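You operate a simulated robot arm through the tools that you are given. There is no shell and no other tool.

Carry out the task below with a simulated robot arm. There is one attempt and no reset: what you move stays moved.

Task
Clamp the blue-edged disc in the buffer slide, buff it until the green lamp lights, then switch off.
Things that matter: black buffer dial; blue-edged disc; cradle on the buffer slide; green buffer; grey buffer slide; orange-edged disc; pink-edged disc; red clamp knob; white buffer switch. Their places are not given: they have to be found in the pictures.

Only the result counts: the job must be done as asked and must still hold three seconds after the hand-in. Knocking over, shifting, dropping, spilling or breaking anything else fails it.

Robot
A 6-joint arm with a two-finger gripper, fixed in place. Base frame: the origin is on the floor under the middle of its stand, x ahead of it, y to its left, z up; the work surface is at about z = 0.85. Lengths are in m, angles in rad, forces in N, time in s.
With the tool pointing down near the work surface it reaches from about 0.14 to 0.68 m from the base axis. Its first joint turns from -1.152 to 1.152 rad. Payload 2.45 kg.
The tool frame sits at the grasp point between the pads (the TCP): z along the fingers, y along the line on which they close. The tips reach 0.03 m beyond it. The gripper opens to 0.106 m; its body begins 0.079 m behind the TCP.
Orientation is told as [roll, pitch, yaw] about the base's x, y, z axes, in that order, counted from this pose: with the fingers straight down and closing along the base's y, the tool's x points along the base's -x, its y along +y and its z along -z.

Tools
- The arm moves only by the tool servo_tool. Its argument "increments" is a list of rows, each a list of 7 numbers: the shift along the base's x, y, z in m, then the turn, a rotation vector about the base's x, y, z in rad, then the gripper command, from -1 (fully open) to 1 (shut), values between in proportion. In form: [[x, y, z, rx, ry, rz, claw], ...]. A call has 1 to 20 rows; each row is the pose to reach, as a shift and turn from the pose commanded when the call began. Each row takes 0.2 s and may step no farther than 0.05 m and 0.15 rad from the row before; otherwise, or with a gripper value out of range, the whole call is refused. Where a pose cannot be reached the arm comes as near as it can. A force on the tool above 40 N (or 10 N above the force at the start of the call, whichever is more), or a blocked arm, ends the call early, and 0.2 s more pass. Each finger travels about 0.153 m/s and halts on what it meets, pressing with about 36 N; the grip force reading is that of the motor and also rises with nothing between the fingers. The clock runs only during rows and for 0.2 s after the last one: add rows that repeat a pose to give the fingers time. It gives the time, the measured TCP pose, the force on the tool (base axes), the opening and the grip force at its end, in the units of the frame above (readings bear some noise), with the torque about the TCP (base axes, N m) and any sound that the robot's microphone picked up.
- Cameras (640 x 400 px; columns grow to the right, rows downward): "scene" is fixed at [0.0639, 0.4248, 1.3971]; the picture's right is [-0.65, -0.76, 0.00], its down [-0.49, 0.42, -0.77] and it looks along [0.58, -0.50, -0.64] (base axes); focal length 303 px, centre (320, 200). "wrist" rides on the gripper at [0.076, -0.002, -0.106] in the tool frame; the picture's right is [0.02, 1.00, 0.00], its down [-0.78, 0.02, -0.62] and it looks along [-0.62, 0.01, 0.78] (tool axes); focal length 247 px, centre (320, 200).
- get_image(camera): a new picture of that camera. It takes no simulated time.
- point_at(camera, pixels): for up to 12 pixels [column, row] of the newest picture of that camera ("zoom" is the newest enlarged one), the place [x, y, z] in the base frame of the surface seen there, good to about 0.002 m. It takes no simulated time.
- zoom(camera, box): a new picture of the part [left, top, right, bottom] of that camera's present view, enlarged. It takes no simulated time.
- close_job(): hands the job in; it is judged then, once.

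Leave the gripper open and the arm clear of the work at the hand-in unless told otherwise.

The tools are called after ">>>" as a command line: name --pt "numbers of a row" for each row, then --argument value for the rest, lists and objects as JSON in quotes. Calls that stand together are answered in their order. servo_tool: Moves the arm, as the interface text tells. Its arguments: {"type":"object","properties":{"increments":{"type":"array","items":{"type":"array","items":{"type":"number"}}}},"required":["increments"]} The other tools are called the same way: get_image (camera) takes a picture; point_at (camera, pixels) gives the place of the surface under pixels of a picture; zoom (camera, box) takes an enlarged picture of a part of a camera's view; close_job () hands the job in.

At the start:

```text
time: 0.0
tcp_pos: [0.2384, 0.2072, 1.2188]
orientation: [0.002, -0.002, 0.0]
wrist_force: [-0.3, 0.7, 0.7]
moment: [0.0, -0.06, 0.02]
width: 0.1059
gripper_force: 0.0
```

scene: 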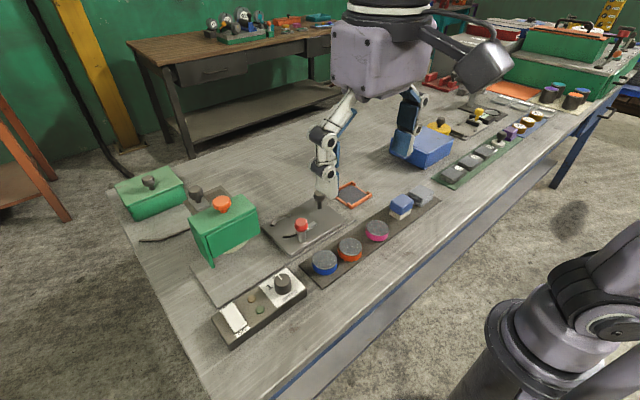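
wrist: 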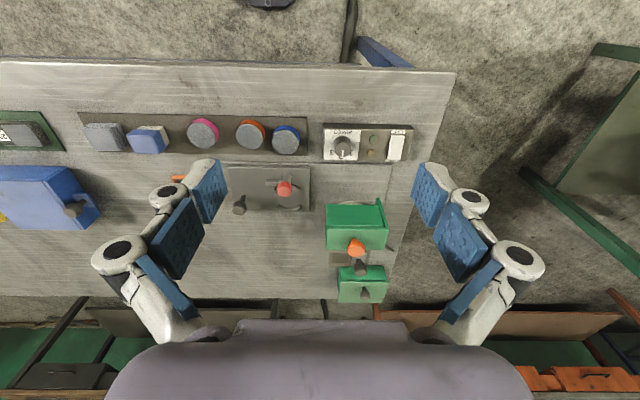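

I see the disc row (blue at about (325,262) in the scene, orange (350,249), pink (377,231)), a control box with dial and white switch, a green buffer and a grey slide with a red knob. I will zoom in on these parts first.

>>> zoom --camera "scene" --box '[180, 170, 400, 350]'

>>> zoom --camera "wrist" --box '[180, 100, 440, 310]'

```text
2.22 times, centred on (290, 260) of scene
```

zoom: 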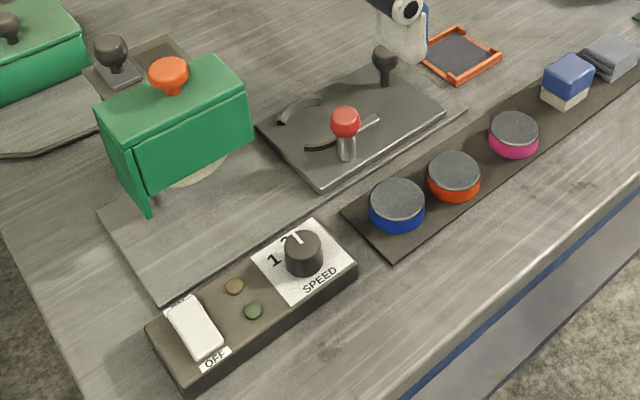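

```text
1.90 times, centred on (310, 205) of wrist
```

zoom: 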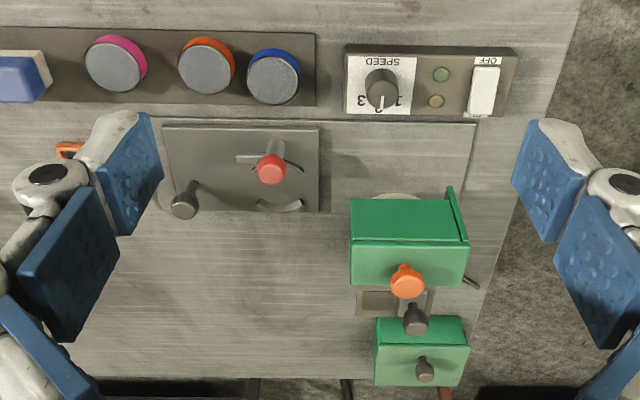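

I see the slide plate with a red knob and dark post, two curved jaws (cradle), and the rail plate running under the green buffer. I will measure these parts in the zoomed wrist picture and in the scene.

>>> point_at --camera "zoom" --pixels '[[272, 80], [205, 68], [115, 66], [270, 168], [184, 205], [280, 206], [240, 185], [165, 130], [316, 130], [316, 208], [382, 88], [484, 90]]'

>>> point_at --camera "scene" --pixels '[[325, 257], [350, 244], [377, 226], [302, 222], [301, 237], [319, 198], [283, 215], [296, 235], [222, 203], [235, 318], [283, 280], [240, 240]]'

```text
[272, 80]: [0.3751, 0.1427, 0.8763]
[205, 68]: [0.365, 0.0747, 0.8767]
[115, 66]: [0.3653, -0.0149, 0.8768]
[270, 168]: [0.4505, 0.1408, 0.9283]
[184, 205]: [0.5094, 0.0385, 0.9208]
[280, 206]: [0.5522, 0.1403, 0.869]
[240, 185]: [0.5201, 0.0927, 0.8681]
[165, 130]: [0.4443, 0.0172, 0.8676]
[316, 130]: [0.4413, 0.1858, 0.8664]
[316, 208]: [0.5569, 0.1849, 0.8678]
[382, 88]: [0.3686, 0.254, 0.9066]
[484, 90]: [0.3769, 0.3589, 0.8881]
```

```text
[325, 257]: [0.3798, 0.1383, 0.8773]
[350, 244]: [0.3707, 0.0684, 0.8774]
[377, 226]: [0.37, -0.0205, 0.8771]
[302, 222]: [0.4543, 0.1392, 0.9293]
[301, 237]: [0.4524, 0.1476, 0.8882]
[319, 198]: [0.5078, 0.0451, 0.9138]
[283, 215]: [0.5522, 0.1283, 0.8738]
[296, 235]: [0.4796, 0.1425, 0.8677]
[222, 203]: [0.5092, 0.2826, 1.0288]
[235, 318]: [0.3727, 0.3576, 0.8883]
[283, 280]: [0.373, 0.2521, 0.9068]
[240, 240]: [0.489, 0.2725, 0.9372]
```

I will zoom further on the slide, the buffer and the control box in the scene camera.

>>> zoom --camera "scene" --box '[255, 180, 351, 240]'

>>> zoom --camera "scene" --box '[180, 180, 276, 240]'

>>> zoom --camera "scene" --box '[205, 265, 317, 345]'

>>> zoom --camera "wrist" --box '[312, 110, 424, 180]'

```text
6.67 times, centred on (303, 210) of scene
```

zoom: 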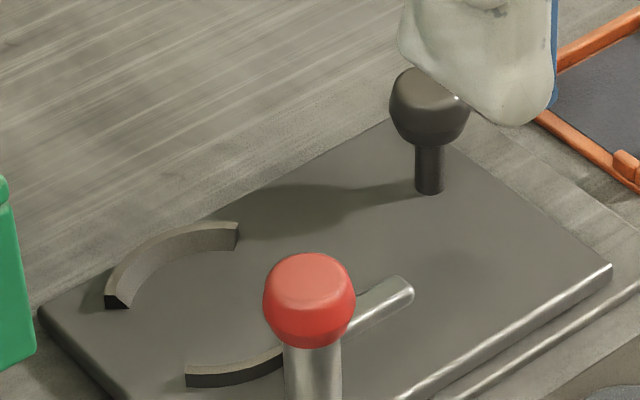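

```text
6.67 times, centred on (228, 210) of scene
```

zoom: 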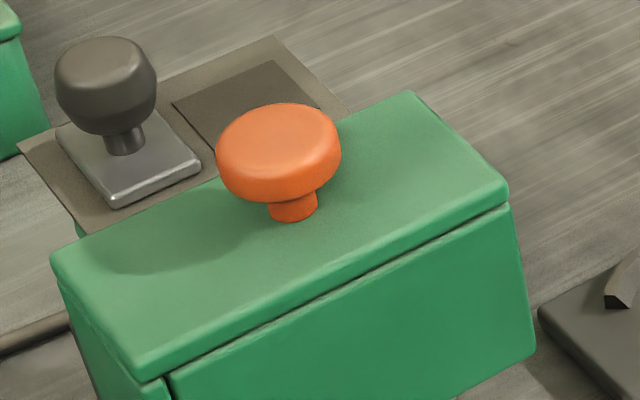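

```text
5.00 times, centred on (261, 305) of scene
```

zoom: 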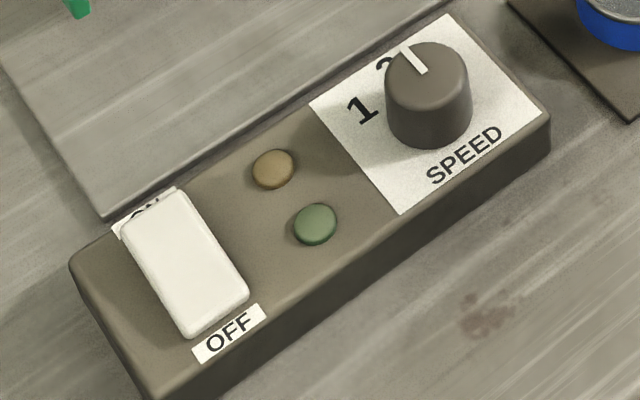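

```text
5.71 times, centred on (368, 145) of wrist
```

zoom: 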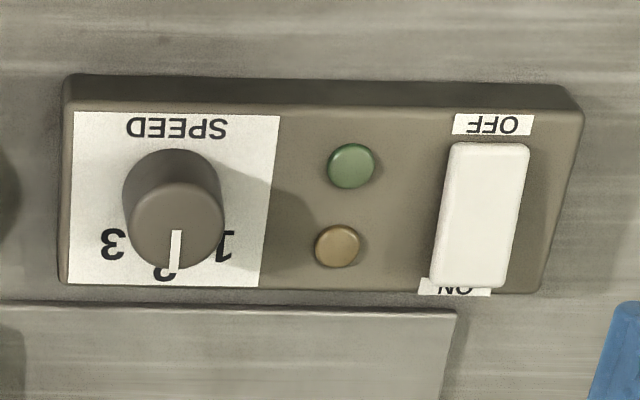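

I read the dial at 2 (of 1, 2, 3), the white switch with OFF label at near side (base side) and ON far side. I need a closer look at the slide's cradle and clamp, so I move the wrist camera closer over the carriage, staying above everything.

>>> servo_tool --pt "0.02 -0.015 -0.03 0 0 0 -1" --pt "0.04 -0.029 -0.06 0 0 0 -1" --pt "0.06 -0.044 -0.09 0 0 0 -1" --pt "0.08 -0.058 -0.12 0 0 0 -1" --pt "0.1 -0.073 -0.15 0 0 0 -1" --pt "0.12 -0.087 -0.17 0 0 0 -1" --pt "0.12 -0.087 -0.17 0 0 0 -1"

>>> get_image --camera "wrist"

>>> get_image --camera "scene"

```text
time: 1.6
tcp_pos: [0.3579, 0.1213, 1.0485]
orientation: [0.001, -0.002, 0.001]
wrist_force: [-0.4, -0.2, -0.5]
moment: [0.01, 0.02, -0.01]
width: 0.1063
gripper_force: 0.2
```

```text
taken
```

wrist: 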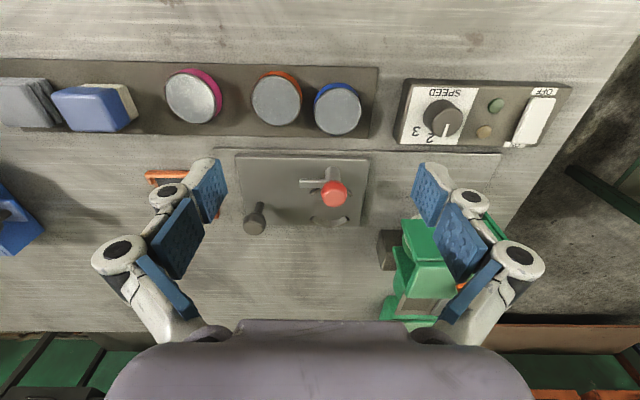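

```text
taken
```

scene: 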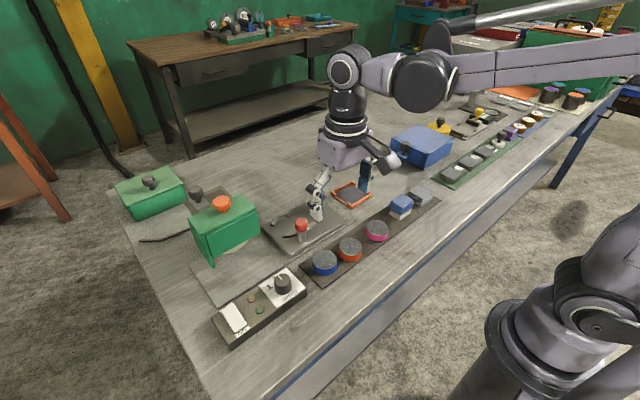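

The closer view shows the carriage around (305,190) in the wrist picture. I zoom in there.

>>> zoom --camera "wrist" --box '[225, 140, 385, 240]'

>>> zoom --camera "scene" --box '[240, 180, 352, 250]'

>>> zoom --camera "wrist" --box '[370, 140, 530, 330]'

```text
4.00 times, centred on (305, 190) of wrist
```

zoom: 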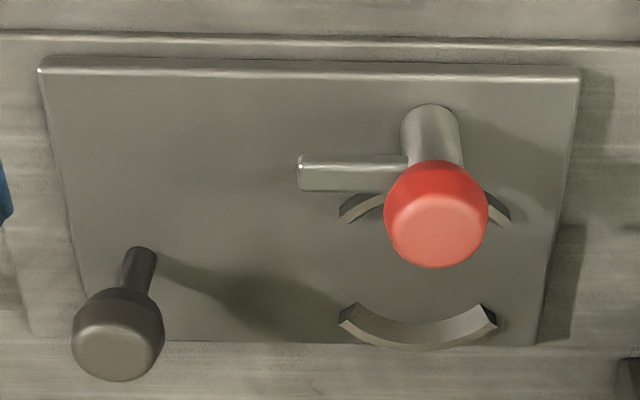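

```text
5.71 times, centred on (296, 215) of scene
```

zoom: 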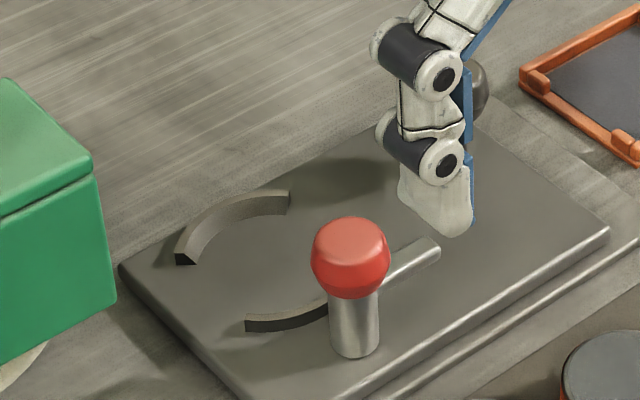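

```text
2.11 times, centred on (450, 235) of wrist
```

zoom: 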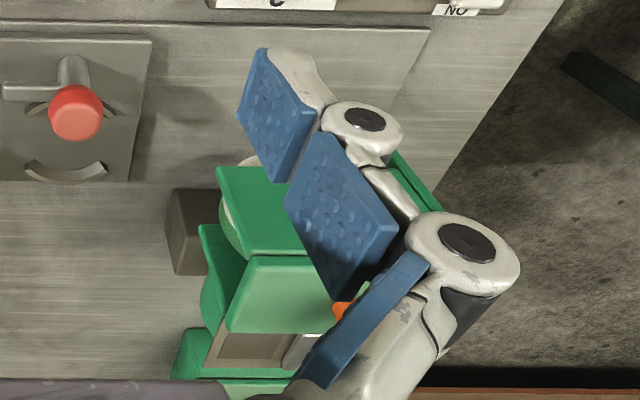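

The clamp looks like a vertical post with a red knob and a horizontal arm pointing to -y; turning it would swing the arm over the cradle. I measure arm, post and jaws precisely.

>>> zoom --camera "wrist" --box '[225, 140, 385, 240]'

>>> point_at --camera "zoom" --pixels '[[305, 160], [305, 180], [395, 162], [395, 182], [430, 120], [345, 212], [503, 215], [345, 310], [492, 310], [418, 325], [437, 225], [118, 335]]'

>>> point_at --camera "zoom" --pixels '[[42, 60], [578, 72], [300, 200], [560, 200], [20, 40], [138, 290], [437, 165], [437, 265], [386, 215], [487, 215], [418, 342], [340, 170]]'

```text
4.00 times, centred on (305, 190) of wrist
```

zoom: 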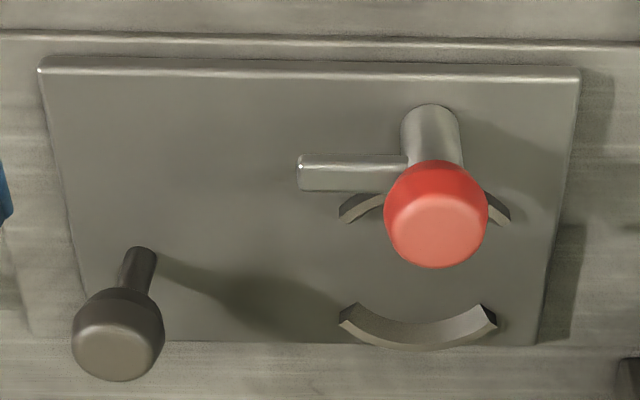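

```text
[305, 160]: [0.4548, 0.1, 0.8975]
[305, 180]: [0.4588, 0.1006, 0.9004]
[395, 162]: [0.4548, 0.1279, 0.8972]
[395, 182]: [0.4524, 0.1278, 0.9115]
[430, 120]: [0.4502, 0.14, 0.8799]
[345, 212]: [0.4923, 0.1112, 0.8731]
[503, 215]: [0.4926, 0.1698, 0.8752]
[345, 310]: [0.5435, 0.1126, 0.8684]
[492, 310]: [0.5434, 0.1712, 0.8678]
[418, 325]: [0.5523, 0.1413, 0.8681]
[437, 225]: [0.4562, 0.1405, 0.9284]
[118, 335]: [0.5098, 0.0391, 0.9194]
```

```text
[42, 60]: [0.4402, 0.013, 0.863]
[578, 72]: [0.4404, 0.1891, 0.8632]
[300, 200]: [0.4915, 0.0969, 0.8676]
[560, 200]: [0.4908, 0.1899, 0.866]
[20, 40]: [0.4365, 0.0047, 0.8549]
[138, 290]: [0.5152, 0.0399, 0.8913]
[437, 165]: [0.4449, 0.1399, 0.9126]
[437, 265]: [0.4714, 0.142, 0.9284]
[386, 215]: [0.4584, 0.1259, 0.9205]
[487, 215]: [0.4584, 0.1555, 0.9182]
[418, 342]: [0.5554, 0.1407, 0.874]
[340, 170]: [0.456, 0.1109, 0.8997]
```

The jaws are centred near (0.518, 0.141), the clamp post is at (0.455, 0.140), and its arm points to -y. Before handling anything I want to look at the green buffer from the slide's side, so I turn the tool +90° about z and move to about (0.50, 0.0, 1.05).

>>> servo_tool --pt "0.013 -0.011 0.0 0 0 0.143 -1" --pt "0.026 -0.022 0.0 0 0 0.286 -1" --pt "0.039 -0.033 0.0 0 0 0.429 -1" --pt "0.052 -0.044 0.0 0 0 0.572 -1" --pt "0.065 -0.055 0.0 0 0 0.715 -1" --pt "0.078 -0.066 0.0 0 0 0.858 -1" --pt "0.091 -0.077 0.0 0 0 1.0 -1" --pt "0.104 -0.088 0.0 0 0 1.143 -1" --pt "0.117 -0.099 0.0 0 0 1.286 -1" --pt "0.13 -0.11 0.0 0 0 1.429 -1" --pt "0.142 -0.12 0.0 0 0 1.57 -1" --pt "0.142 -0.12 0.0 0 0 1.57 -1"

>>> get_image --camera "wrist"

>>> get_image --camera "scene"

```text
time: 4.2
tcp_pos: [0.499, -0.0018, 1.0482]
orientation: [0.001, -0.001, 1.571]
wrist_force: [-0.2, 0.0, -0.5]
moment: [-0.02, -0.02, 0.02]
width: 0.106
gripper_force: 0.2
```

```text
taken
```

wrist: 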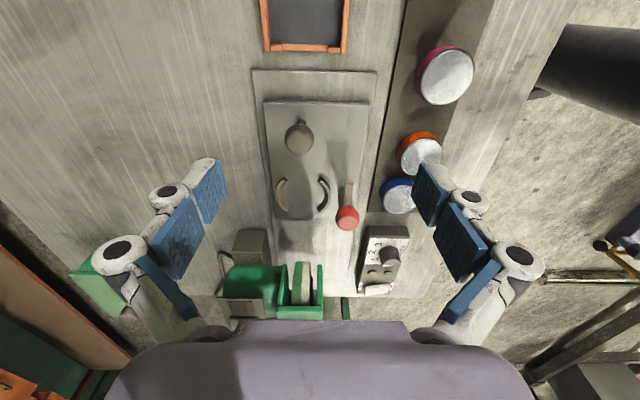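

```text
taken
```

scene: 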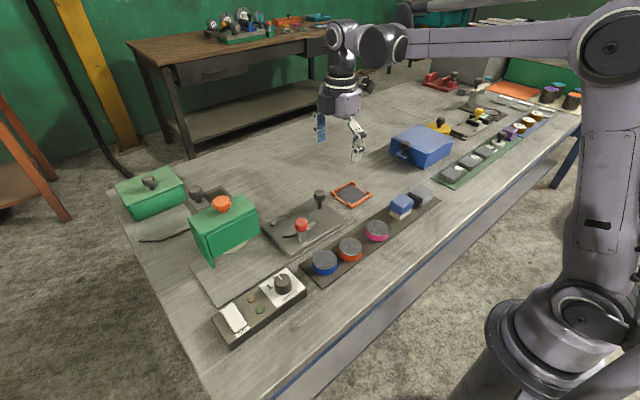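

The buffer is now seen at about (270,290) with the wheel at (302,285). I zoom in there.

>>> zoom --camera "wrist" --box '[200, 220, 360, 325]'

>>> point_at --camera "zoom" --pixels '[[375, 210], [420, 210], [360, 280], [430, 280], [395, 320], [480, 200], [100, 290], [325, 200], [410, 335], [350, 300], [160, 60], [470, 330]]'

>>> zoom --camera "wrist" --box '[250, 60, 400, 240]'

```text
3.81 times, centred on (280, 272) of wrist
```

zoom: 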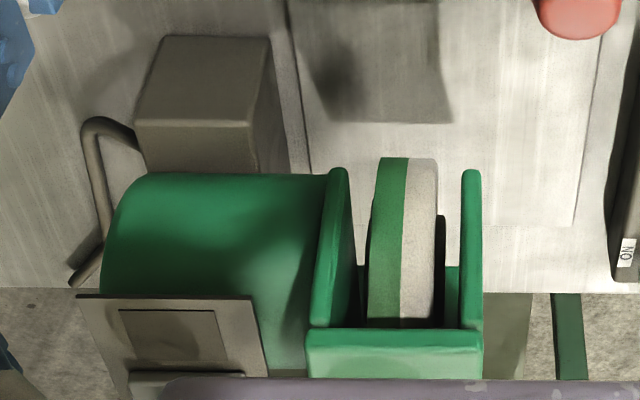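

```text
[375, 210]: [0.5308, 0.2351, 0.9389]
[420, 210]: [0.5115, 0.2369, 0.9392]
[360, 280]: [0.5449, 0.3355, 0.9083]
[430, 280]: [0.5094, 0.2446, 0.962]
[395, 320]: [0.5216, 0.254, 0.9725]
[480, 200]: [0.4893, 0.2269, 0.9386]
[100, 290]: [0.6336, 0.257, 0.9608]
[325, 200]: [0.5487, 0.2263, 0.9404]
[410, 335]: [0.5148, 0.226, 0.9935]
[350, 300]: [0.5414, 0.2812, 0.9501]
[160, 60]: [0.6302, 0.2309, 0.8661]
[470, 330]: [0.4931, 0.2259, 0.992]
```

```text
2.22 times, centred on (325, 150) of wrist
```

zoom: 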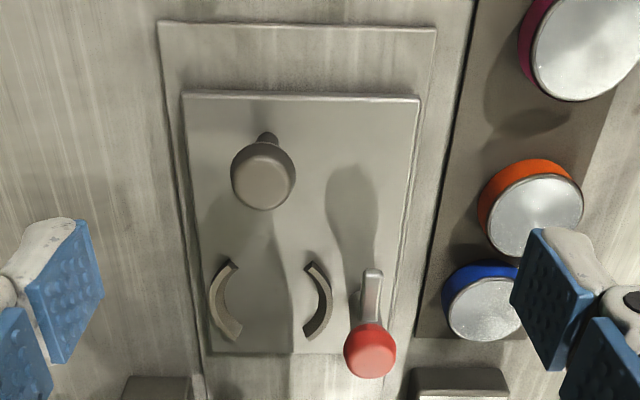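

The wheel (vertical, axle along x, y about 0.235 at its front, x 0.505–0.54) hangs above the rail, so the clamped disc slides beneath it. I look for any labels or legend that tell which speed suits, zooming into several scene regions.

>>> zoom --camera "scene" --box '[100, 150, 260, 250]'

>>> zoom --camera "scene" --box '[320, 70, 480, 230]'

>>> zoom --camera "scene" --box '[400, 50, 640, 200]'

>>> zoom --camera "scene" --box '[120, 0, 360, 150]'

>>> zoom --camera "scene" --box '[200, 200, 400, 340]'

```text
4.00 times, centred on (180, 200) of scene
```

zoom: 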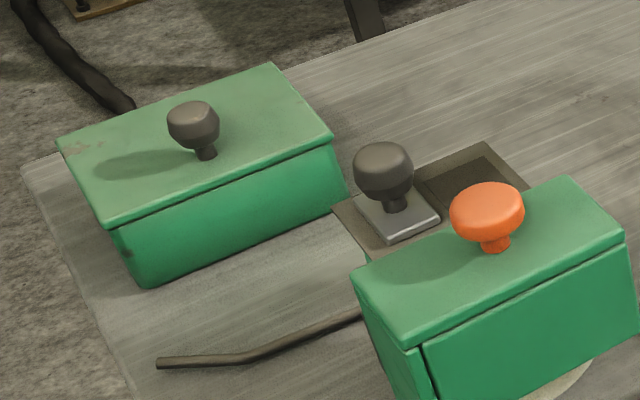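

```text
2.50 times, centred on (400, 150) of scene
```

zoom: 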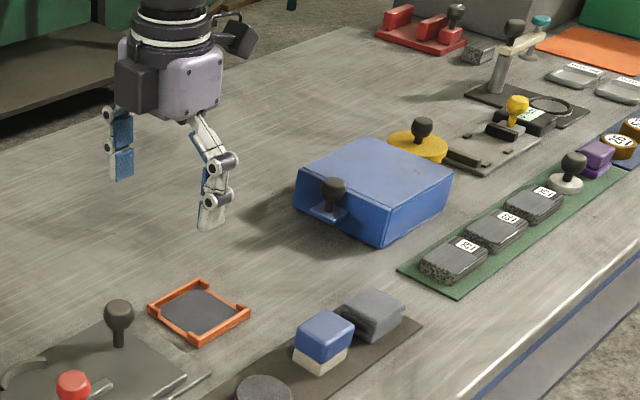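

```text
2.67 times, centred on (520, 125) of scene
```

zoom: 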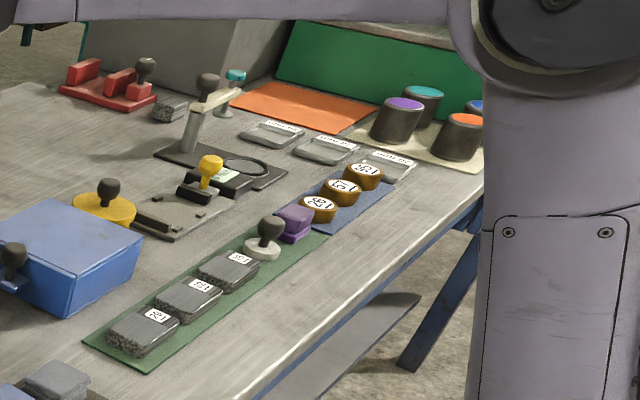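

```text
2.67 times, centred on (240, 75) of scene
```

zoom: 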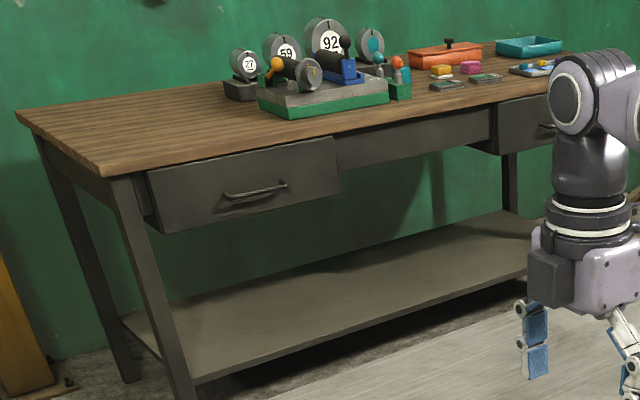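

```text
2.86 times, centred on (300, 270) of scene
```

zoom: 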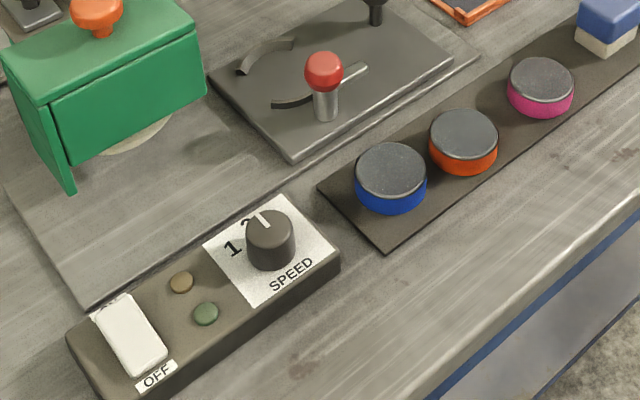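

No legend is visible, so speed will be judged by lamp and sound. Next I move over the blue disc with a diagonal yaw (0.785) so that fingers will pass clear of the orange disc and the clamp, and measure from there.

>>> servo_tool --pt "-0.02 0.024 0.0 0 0 -0.131 -1" --pt "-0.04 0.048 0.0 0 0 -0.262 -1" --pt "-0.06 0.072 0.0 0 0 -0.393 -1" --pt "-0.08 0.096 -0.01 0 0 -0.524 -1" --pt "-0.1 0.12 -0.02 0 0 -0.655 -1" --pt "-0.122 0.143 -0.03 0 0 -0.785 -1" --pt "-0.122 0.143 -0.03 0 0 -0.785 -1"

>>> get_image --camera "wrist"

>>> zoom --camera "wrist" --box '[220, 100, 420, 225]'

```text
time: 5.8
tcp_pos: [0.38, 0.1409, 1.0169]
orientation: [0.001, -0.003, 0.784]
wrist_force: [-0.4, 0.3, 0.7]
moment: [-0.02, -0.03, -0.02]
width: 0.1056
gripper_force: 0.0
```

```text
taken
```

wrist: 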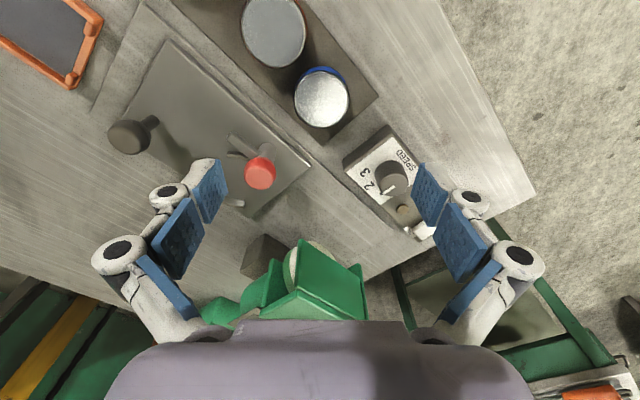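

```text
3.20 times, centred on (320, 162) of wrist
```

zoom: 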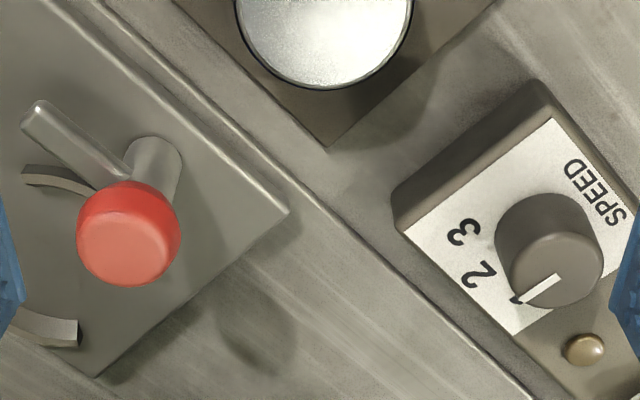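

The pointer direction agrees with 2. Now I measure the blue disc: its edges and top, and the tray.

>>> zoom --camera "wrist" --box '[240, 0, 400, 150]'

>>> point_at --camera "wrist" --pixels '[[322, 101], [296, 101], [347, 101], [322, 126], [322, 77], [340, 140], [322, 69], [278, 80], [272, 30], [305, 118], [339, 83], [355, 90]]'

```text
2.67 times, centred on (320, 75) of wrist
```

zoom: 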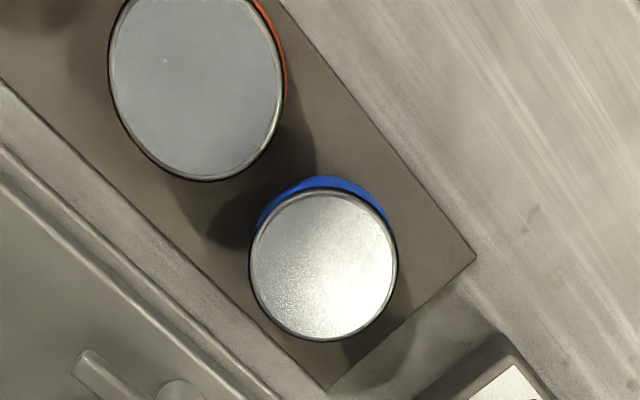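

```text
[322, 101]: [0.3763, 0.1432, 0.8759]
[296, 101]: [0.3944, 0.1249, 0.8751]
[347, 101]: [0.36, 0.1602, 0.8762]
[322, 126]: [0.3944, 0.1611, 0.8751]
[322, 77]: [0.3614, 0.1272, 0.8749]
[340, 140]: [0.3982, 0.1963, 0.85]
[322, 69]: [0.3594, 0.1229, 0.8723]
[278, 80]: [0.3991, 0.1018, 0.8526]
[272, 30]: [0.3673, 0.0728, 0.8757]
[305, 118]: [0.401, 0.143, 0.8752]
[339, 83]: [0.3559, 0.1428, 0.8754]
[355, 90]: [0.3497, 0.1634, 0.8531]
```

The blue disc is centred at about (0.378, 0.1425), radius 0.025, top 0.876, tray 0.8527. Now the jaws in the scene camera.

>>> zoom --camera "scene" --box '[248, 195, 328, 245]'

```text
8.00 times, centred on (288, 220) of scene
```

zoom: 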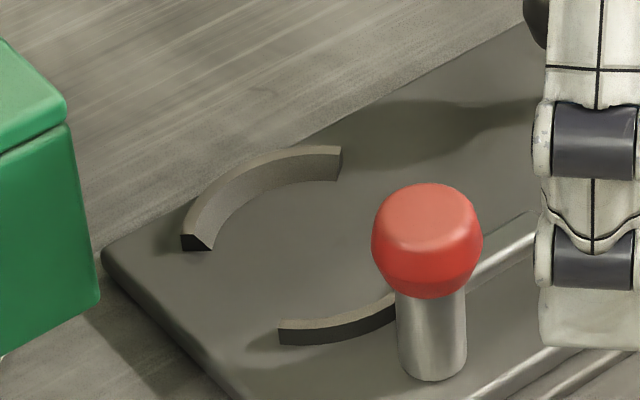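

The jaws have bevelled inner faces. I measure their ends and inner edges.

>>> point_at --camera "zoom" --pixels '[[183, 240], [210, 248], [184, 232], [206, 238], [340, 150], [338, 178], [246, 170], [258, 198], [232, 200], [280, 338], [282, 322], [345, 315]]'

>>> point_at --camera "zoom" --pixels '[[390, 298], [300, 148], [300, 184], [270, 160], [280, 188], [220, 215], [350, 325], [320, 345], [225, 195], [200, 220], [260, 280], [310, 240]]'

```text
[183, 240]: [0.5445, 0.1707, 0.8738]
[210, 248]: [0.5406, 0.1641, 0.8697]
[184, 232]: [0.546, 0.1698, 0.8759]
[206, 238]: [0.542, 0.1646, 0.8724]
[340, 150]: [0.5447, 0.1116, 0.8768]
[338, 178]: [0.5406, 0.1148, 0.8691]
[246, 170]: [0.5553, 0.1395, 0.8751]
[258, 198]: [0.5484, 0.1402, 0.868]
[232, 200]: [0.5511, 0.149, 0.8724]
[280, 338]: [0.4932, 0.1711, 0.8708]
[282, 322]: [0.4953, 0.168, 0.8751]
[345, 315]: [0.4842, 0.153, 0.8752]
```

```text
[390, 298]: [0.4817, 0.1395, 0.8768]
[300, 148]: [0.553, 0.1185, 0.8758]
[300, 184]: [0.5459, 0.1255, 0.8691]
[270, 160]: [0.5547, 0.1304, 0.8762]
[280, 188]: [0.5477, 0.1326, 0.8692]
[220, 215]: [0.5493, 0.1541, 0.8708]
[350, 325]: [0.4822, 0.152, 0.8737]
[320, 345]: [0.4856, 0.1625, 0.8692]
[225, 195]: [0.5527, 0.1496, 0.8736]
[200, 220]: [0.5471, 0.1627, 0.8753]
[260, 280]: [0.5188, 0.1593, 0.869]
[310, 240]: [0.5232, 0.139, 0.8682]
```

The cradle centre is (0.5185, 0.1412), jaw tops at 0.8755, plate at 0.8675. I narrow the fingers to ~0.074 m and descend over the blue disc so that the tips end at about z = 0.863, then check before closing.

>>> servo_tool --pt "0 0 -0.02 0 0 0 -0.4" --pt "0 0 -0.05 0 0 0 -0.4" --pt "0 0 -0.08 0 0 0 -0.4" --pt "0 0 -0.105 0 0 0 -0.4" --pt "0 0 -0.12 0 0 0 -0.4" --pt "0 0 -0.125 0 0 0 -0.4" --pt "0 0 -0.125 0 0 0 -0.4"

>>> get_image --camera "wrist"

>>> zoom --camera "scene" --box '[260, 190, 400, 290]'

```text
time: 7.4
tcp_pos: [0.3781, 0.1419, 0.8938]
orientation: [0.002, -0.002, 0.784]
wrist_force: [-0.3, 0.7, -0.2]
moment: [-0.03, 0.0, 0.02]
width: 0.074
gripper_force: 0.0
```

```text
taken
```

wrist: 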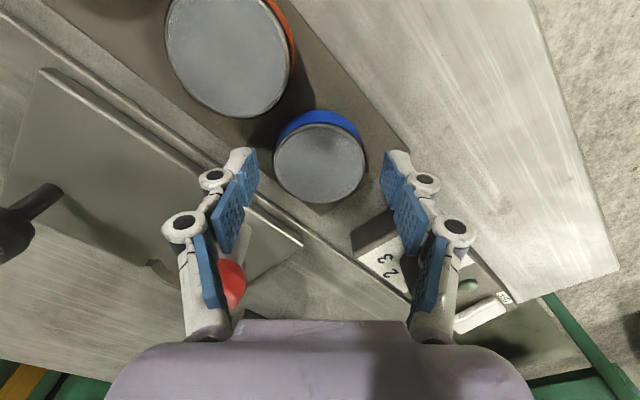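

```text
4.00 times, centred on (330, 240) of scene
```

zoom: 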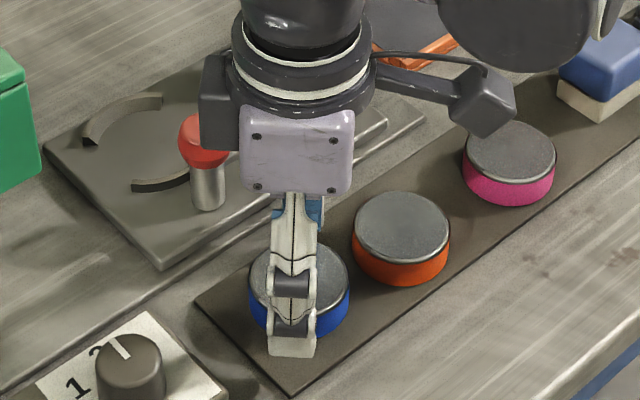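

The disc sits centred between the fingers (edges 274–364, fingers 250/388). I close the gripper on it, holding position.

>>> servo_tool --pt "0 0 0 0 0 0 0.3" --pt "0 0 0 0 0 0 0.6" --pt "0 0 0 0 0 0 1.0" --pt "0 0 0 0 0 0 1.0" --pt "0 0 0 0 0 0 1.0"

>>> get_image --camera "wrist"

```text
time: 8.6
tcp_pos: [0.3789, 0.1422, 0.8941]
orientation: [0.0, -0.002, 0.785]
wrist_force: [3.4, -3.5, 9.9]
moment: [-0.17, -0.1, 0.07]
width: 0.0529
gripper_force: 35.5
```

```text
taken
```

wrist: 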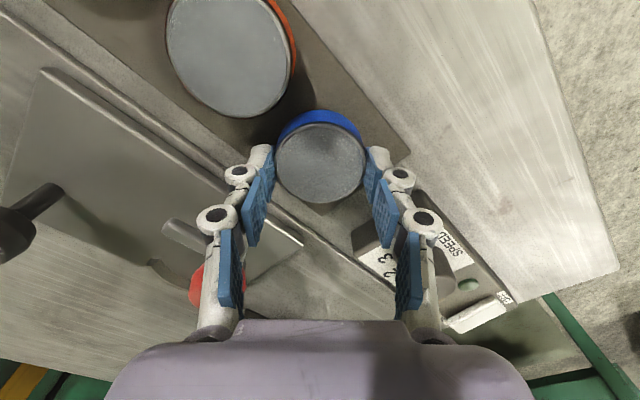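

The grip stopped at 0.0529 m with 35.5 N: the disc is held. I lift it straight up in small steps to z ≈ 0.98.

>>> servo_tool --pt "0 0 0.005 0 0 0 1" --pt "0 0 0.015 0 0 0 1" --pt "0 0 0.035 0 0 0 1" --pt "0 0 0.06 0 0 0 1" --pt "0 0 0.085 0 0 0 1" --pt "0 0 0.095 0 0 0 1"

>>> get_image --camera "wrist"

>>> get_image --camera "scene"

```text
time: 10.0
tcp_pos: [0.3801, 0.1437, 0.9887]
orientation: [0.003, -0.002, 0.785]
wrist_force: [0.9, 0.1, -4.7]
moment: [0.02, -0.02, -0.02]
width: 0.0526
gripper_force: 35.9
```

```text
taken
```

wrist: 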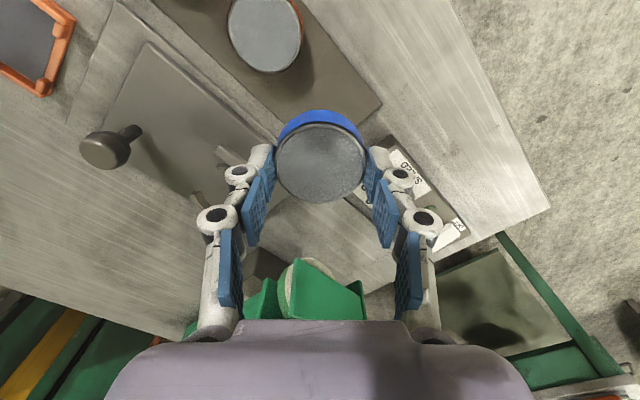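

```text
taken
```

scene: 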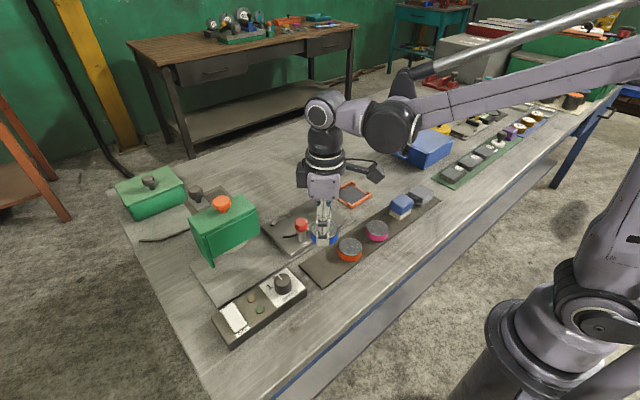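

The disc is held level (about 0.45 kg felt). Now I carry it over the red knob (disc bottom ≈ 0.96, knob top 0.93) to above the cradle while turning back to yaw 0, so the fingers will lie in the jaw gaps.

>>> servo_tool --pt "0 0 0.014 0 0 0 1" --pt "0.025 0 0.014 0 0 -0.13 1" --pt "0.05 0 0.014 0 0 -0.26 1" --pt "0.08 0 0.014 0 0 -0.39 1" --pt "0.11 -0.0005 0.014 0 0 -0.52 1" --pt "0.13 -0.001 0.014 0 0 -0.65 1" --pt "0.14 -0.0012 0.014 0 0 -0.785 1" --pt "0.14 -0.0012 0.014 0 0 -0.785 1"

>>> get_image --camera "wrist"

>>> zoom --camera "scene" --box '[180, 120, 380, 260]'

```text
time: 11.8
tcp_pos: [0.5178, 0.1417, 1.003]
orientation: [0.002, -0.002, -0.002]
wrist_force: [0.3, 0.2, -3.1]
moment: [-0.01, 0.03, 0.02]
width: 0.0528
gripper_force: 35.8
```

```text
taken
```

wrist: 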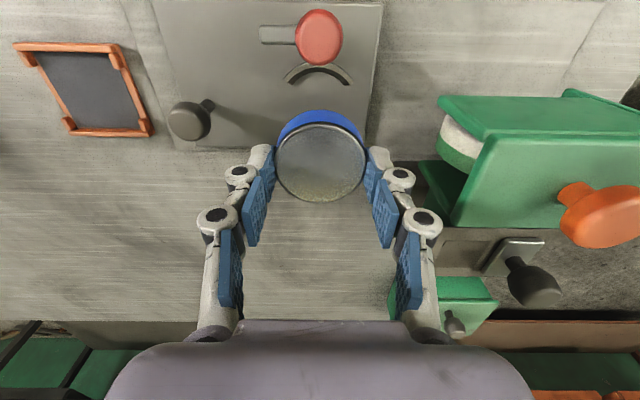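

```text
2.86 times, centred on (280, 190) of scene
```

zoom: 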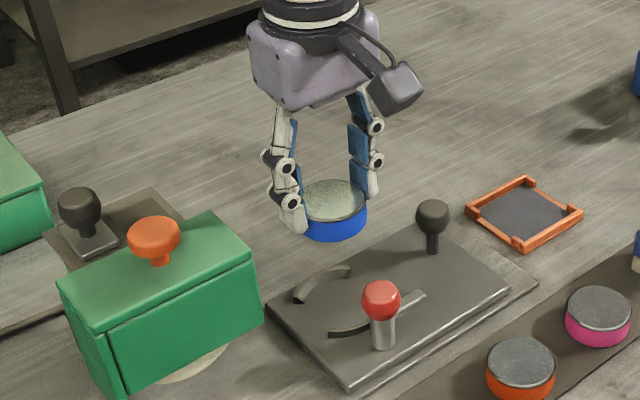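

The disc hangs over the cradle. I check the disc's centre against the near jaw in this picture before lowering.

>>> point_at --camera "wrist" --pixels '[[276, 163], [362, 163], [320, 127], [320, 200], [285, 82], [353, 84], [318, 66], [318, 78], [320, 36], [262, 36]]'

```text
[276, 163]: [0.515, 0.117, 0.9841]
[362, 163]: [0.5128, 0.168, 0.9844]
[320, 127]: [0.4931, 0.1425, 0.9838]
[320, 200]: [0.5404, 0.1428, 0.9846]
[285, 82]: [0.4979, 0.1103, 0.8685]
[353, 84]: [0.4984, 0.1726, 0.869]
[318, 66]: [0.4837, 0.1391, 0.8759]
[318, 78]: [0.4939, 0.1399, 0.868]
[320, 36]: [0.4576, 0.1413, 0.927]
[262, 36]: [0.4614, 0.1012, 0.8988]
```

Disc centre ≈ (0.517, 0.1425); I correct by +1.5 mm in x and -1 mm in y and lower it until just above the plate (disc bottom ≈ 1–2 mm above seat).

>>> servo_tool --pt "0.0015 -0.001 -0.03 0 0 0 1" --pt "0.0015 -0.001 -0.06 0 0 0 1" --pt "0.0015 -0.001 -0.078 0 0 0 1" --pt "0.0015 -0.001 -0.086 0 0 0 1" --pt "0.0015 -0.001 -0.09 0 0 0 1" --pt "0.0015 -0.001 -0.092 0 0 0 1" --pt "0.0015 -0.001 -0.092 0 0 0 1"

>>> get_image --camera "wrist"

>>> zoom --camera "scene" --box '[230, 160, 350, 250]'

```text
time: 13.4
tcp_pos: [0.5198, 0.1398, 0.9101]
orientation: [0.0, -0.002, 0.001]
wrist_force: [-0.3, -0.2, -4.2]
moment: [0.01, 0.01, 0.01]
width: 0.0527
gripper_force: 35.8
```

```text
taken
```

wrist: 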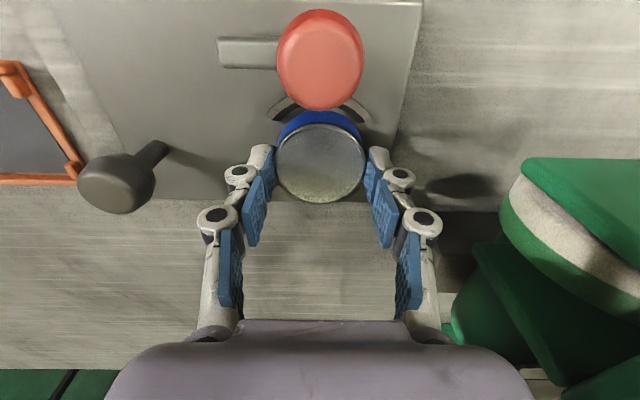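

```text
4.44 times, centred on (290, 205) of scene
```

zoom: 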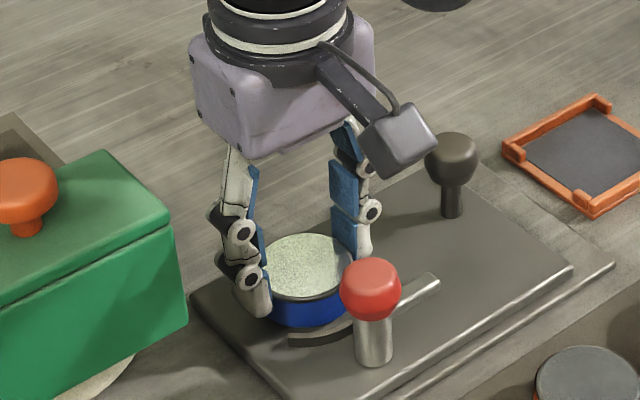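

It looks seated between the jaws, still carrying its weight (-4.2 N). I lower in 1 mm steps until the weight is taken.

>>> servo_tool --pt "0 0 -0.001 0 0 0 1" --pt "0 0 -0.002 0 0 0 1" --pt "0 0 -0.002 0 0 0 1"

```text
time: 14.2
tcp_pos: [0.5198, 0.14, 0.9094]
orientation: [0.002, -0.003, 0.001]
wrist_force: [-0.4, -0.5, -4.3]
moment: [0.03, 0.0, 0.03]
width: 0.053
gripper_force: 36.1
```

Still hanging free (-4.3 N). I continue down in 1 mm steps.

>>> servo_tool --pt "0 0 -0.001 0 0 0 1" --pt "0 0 -0.002 0 0 0 1" --pt "0 0 -0.002 0 0 0 1"

>>> zoom --camera "scene" --box '[264, 195, 328, 240]'

```text
time: 15.0
tcp_pos: [0.5198, 0.1409, 0.9084]
orientation: [0.002, -0.003, 0.0]
wrist_force: [2.8, -0.8, 27.8]
moment: [-0.01, -0.05, 0.16]
width: 0.0528
gripper_force: 35.5
```

```text
8.89 times, centred on (296, 218) of scene
```

zoom: 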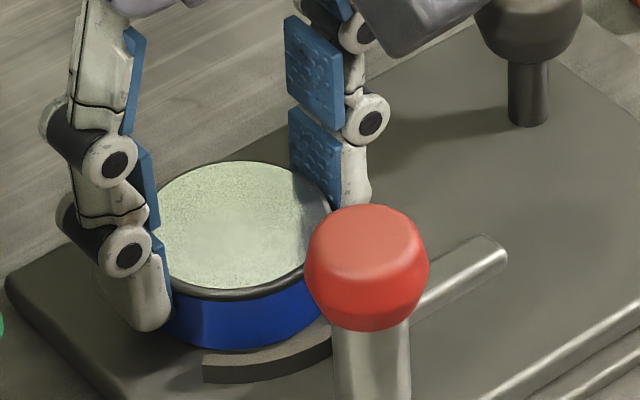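

Contact with 28 N: the disc rests in the cradle. I relieve by 1.5 mm and open the fingers gently to about 0.066 m.

>>> servo_tool --pt "0 0 0.0015 0 0 0 1" --pt "0 0 0.0015 0 0 0 -0.05" --pt "0 0 0.0015 0 0 0 -0.15" --pt "0 0 0.0015 0 0 0 -0.25" --pt "0 0 0.0015 0 0 0 -0.25"

>>> get_image --camera "wrist"

>>> zoom --camera "scene" --box '[250, 180, 346, 240]'

```text
time: 16.2
tcp_pos: [0.519, 0.1404, 0.9085]
orientation: [0.002, 0.0, 0.001]
wrist_force: [0.3, 0.8, 0.0]
moment: [-0.01, 0.02, -0.03]
width: 0.0662
gripper_force: 0.1
```

```text
taken
```

wrist: 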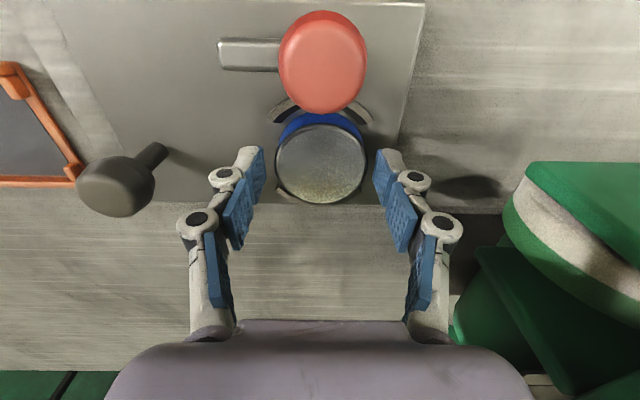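

```text
6.67 times, centred on (298, 210) of scene
```

zoom: 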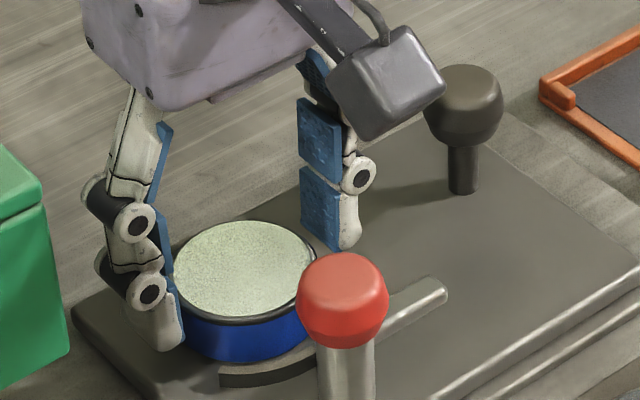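

The disc is released. I rise straight up to z ≈ 1.0 and check the disc in the cradle.

>>> servo_tool --pt "0 0 0.01 0 0 0 -0.25" --pt "0 0 0.035 0 0 0 -0.25" --pt "0 0 0.07 0 0 0 -0.25" --pt "0 0 0.1 0 0 0 -0.25" --pt "0 0 0.11 0 0 0 -0.25"

>>> get_image --camera "wrist"

>>> zoom --camera "scene" --box '[250, 180, 346, 240]'

>>> point_at --camera "zoom" --pixels '[[246, 270], [175, 275], [315, 258], [245, 222], [232, 320], [230, 345], [270, 380], [344, 285], [343, 340], [440, 290]]'

```text
time: 17.4
tcp_pos: [0.5196, 0.1434, 1.0181]
orientation: [0.002, -0.003, 0.001]
wrist_force: [-0.2, 0.0, 0.1]
moment: [-0.03, -0.02, 0.0]
width: 0.0662
gripper_force: 0.0
```

```text
taken
```

wrist: 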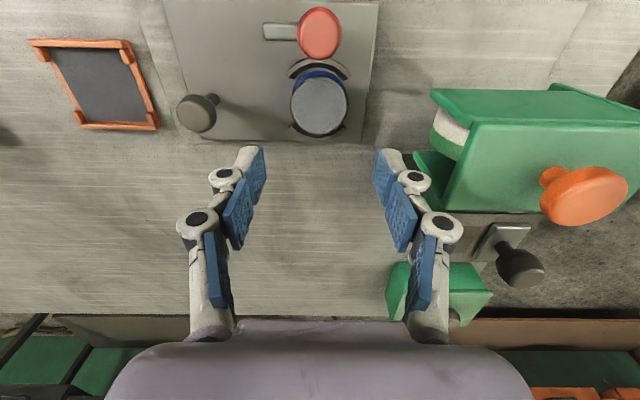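

```text
6.67 times, centred on (298, 210) of scene
```

zoom: 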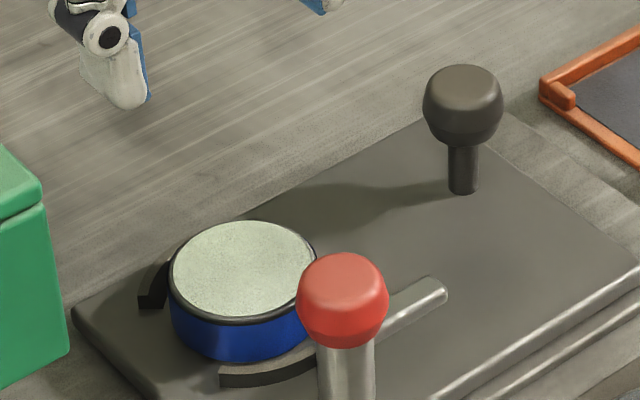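

```text
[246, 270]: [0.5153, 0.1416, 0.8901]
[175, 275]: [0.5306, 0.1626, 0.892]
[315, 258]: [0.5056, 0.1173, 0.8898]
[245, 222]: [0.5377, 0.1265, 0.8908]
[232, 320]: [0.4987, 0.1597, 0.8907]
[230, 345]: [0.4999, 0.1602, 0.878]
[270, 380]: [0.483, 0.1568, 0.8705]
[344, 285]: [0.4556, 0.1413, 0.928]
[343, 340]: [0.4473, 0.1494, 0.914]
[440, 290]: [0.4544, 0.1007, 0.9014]
```

The disc sits flat in the cradle (top 0.8905, centred near (0.517,0.141)). Next I go over the red knob at (0.456, 0.141), with the fingers ~0.066 open at yaw 0, down to TCP z ≈ 0.94 (tips above the clamp arm, 0.9015).

>>> servo_tool --pt "-0.03 0 0 0 0 0 -0.25" --pt "-0.064 0 -0.005 0 0 0 -0.25" --pt "-0.064 0 -0.035 0 0 0 -0.25" --pt "-0.064 0 -0.06 0 0 0 -0.25" --pt "-0.064 0 -0.078 0 0 0 -0.25" --pt "-0.064 0 -0.078 0 0 0 -0.25"

>>> get_image --camera "wrist"

>>> zoom --camera "scene" --box '[250, 170, 362, 240]'

```text
time: 18.8
tcp_pos: [0.4579, 0.1405, 0.9376]
orientation: [0.001, -0.003, 0.0]
wrist_force: [1.3, 0.4, 0.3]
moment: [-0.03, 0.01, 0.02]
width: 0.0662
gripper_force: 0.0
```

```text
taken
```

wrist: 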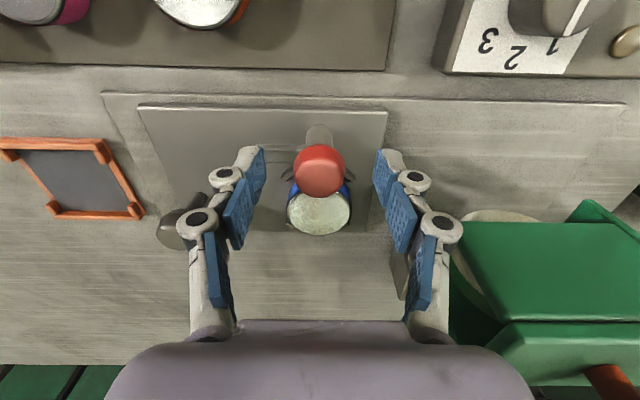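

```text
5.71 times, centred on (306, 205) of scene
```

zoom: 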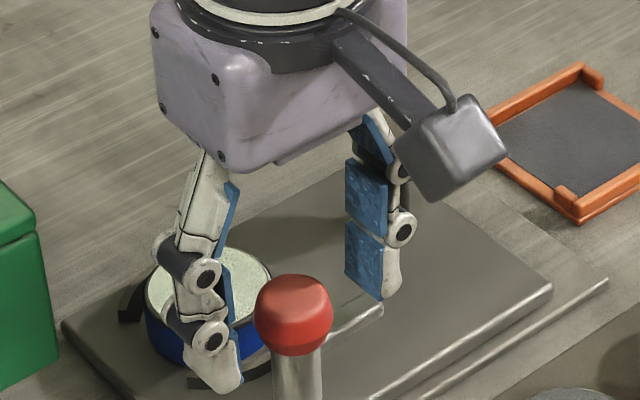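

The knob is centred between the fingers (319,172). I close on it.

>>> servo_tool --pt "0 0 0 0 0 0 0.1" --pt "0 0 0 0 0 0 0.4" --pt "0 0 0 0 0 0 0.8" --pt "0 0 0 0 0 0 1.0" --pt "0 0 0 0 0 0 1.0"

>>> get_image --camera "wrist"

>>> zoom --camera "scene" --box '[250, 170, 362, 240]'

```text
time: 20.0
tcp_pos: [0.4582, 0.1402, 0.9371]
orientation: [0.002, -0.002, 0.0]
wrist_force: [-0.2, -2.9, -0.7]
moment: [-0.07, 0.0, -0.03]
width: 0.0311
gripper_force: 44.5
```

```text
taken
```

wrist: 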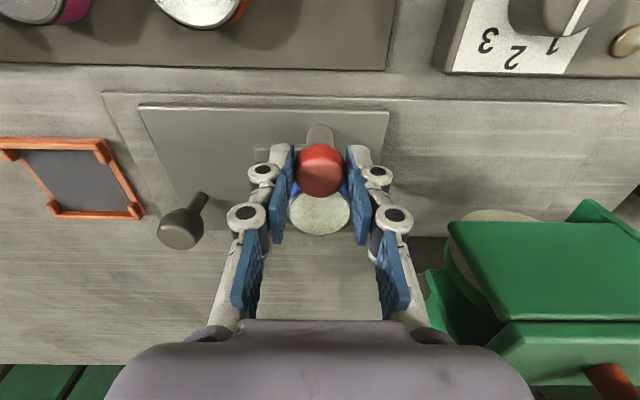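

```text
5.71 times, centred on (306, 205) of scene
```

zoom: 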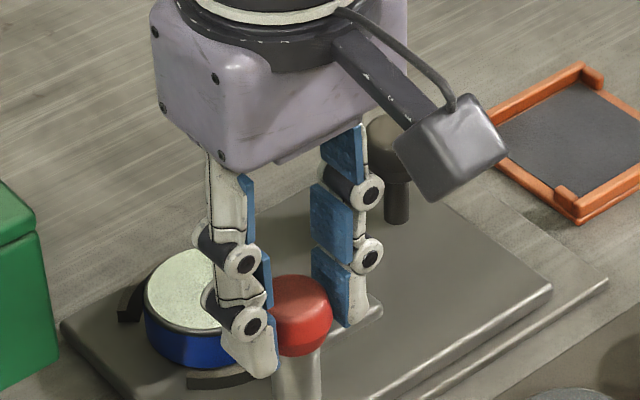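

The knob is gripped (0.031 m, 44 N). I turn it counter-clockwise (+z) by 0.42 rad first and look at how the clamp arm moves.

>>> servo_tool --pt "0 0 0 0 0 0.07 1" --pt "0 0 0 0 0 0.14 1" --pt "0 0 0 0 0 0.21 1" --pt "0 0 0 0 0 0.28 1" --pt "0 0 0 0 0 0.35 1" --pt "0 0 0 0 0 0.42 1"

>>> get_image --camera "wrist"

>>> zoom --camera "scene" --box '[250, 170, 362, 240]'

```text
time: 20.9
tcp_pos: [0.4591, 0.1397, 0.9383]
orientation: [-0.001, -0.008, 0.214]
wrist_force: [3.7, 0.2, -7.1]
moment: [-0.07, 0.19, 0.01]
width: 0.0311
gripper_force: 45.2
stopped in row 4: the force on the tool passed its limit at 43 N (the readings are from after the stop); the commanded pose is now the measured one
```

```text
taken
```

wrist: 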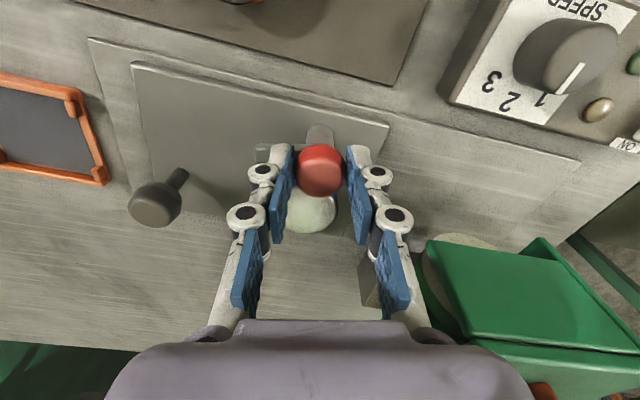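

```text
5.71 times, centred on (306, 205) of scene
```

zoom: 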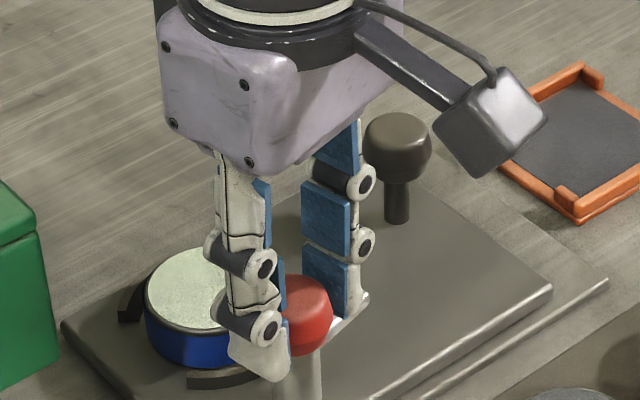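

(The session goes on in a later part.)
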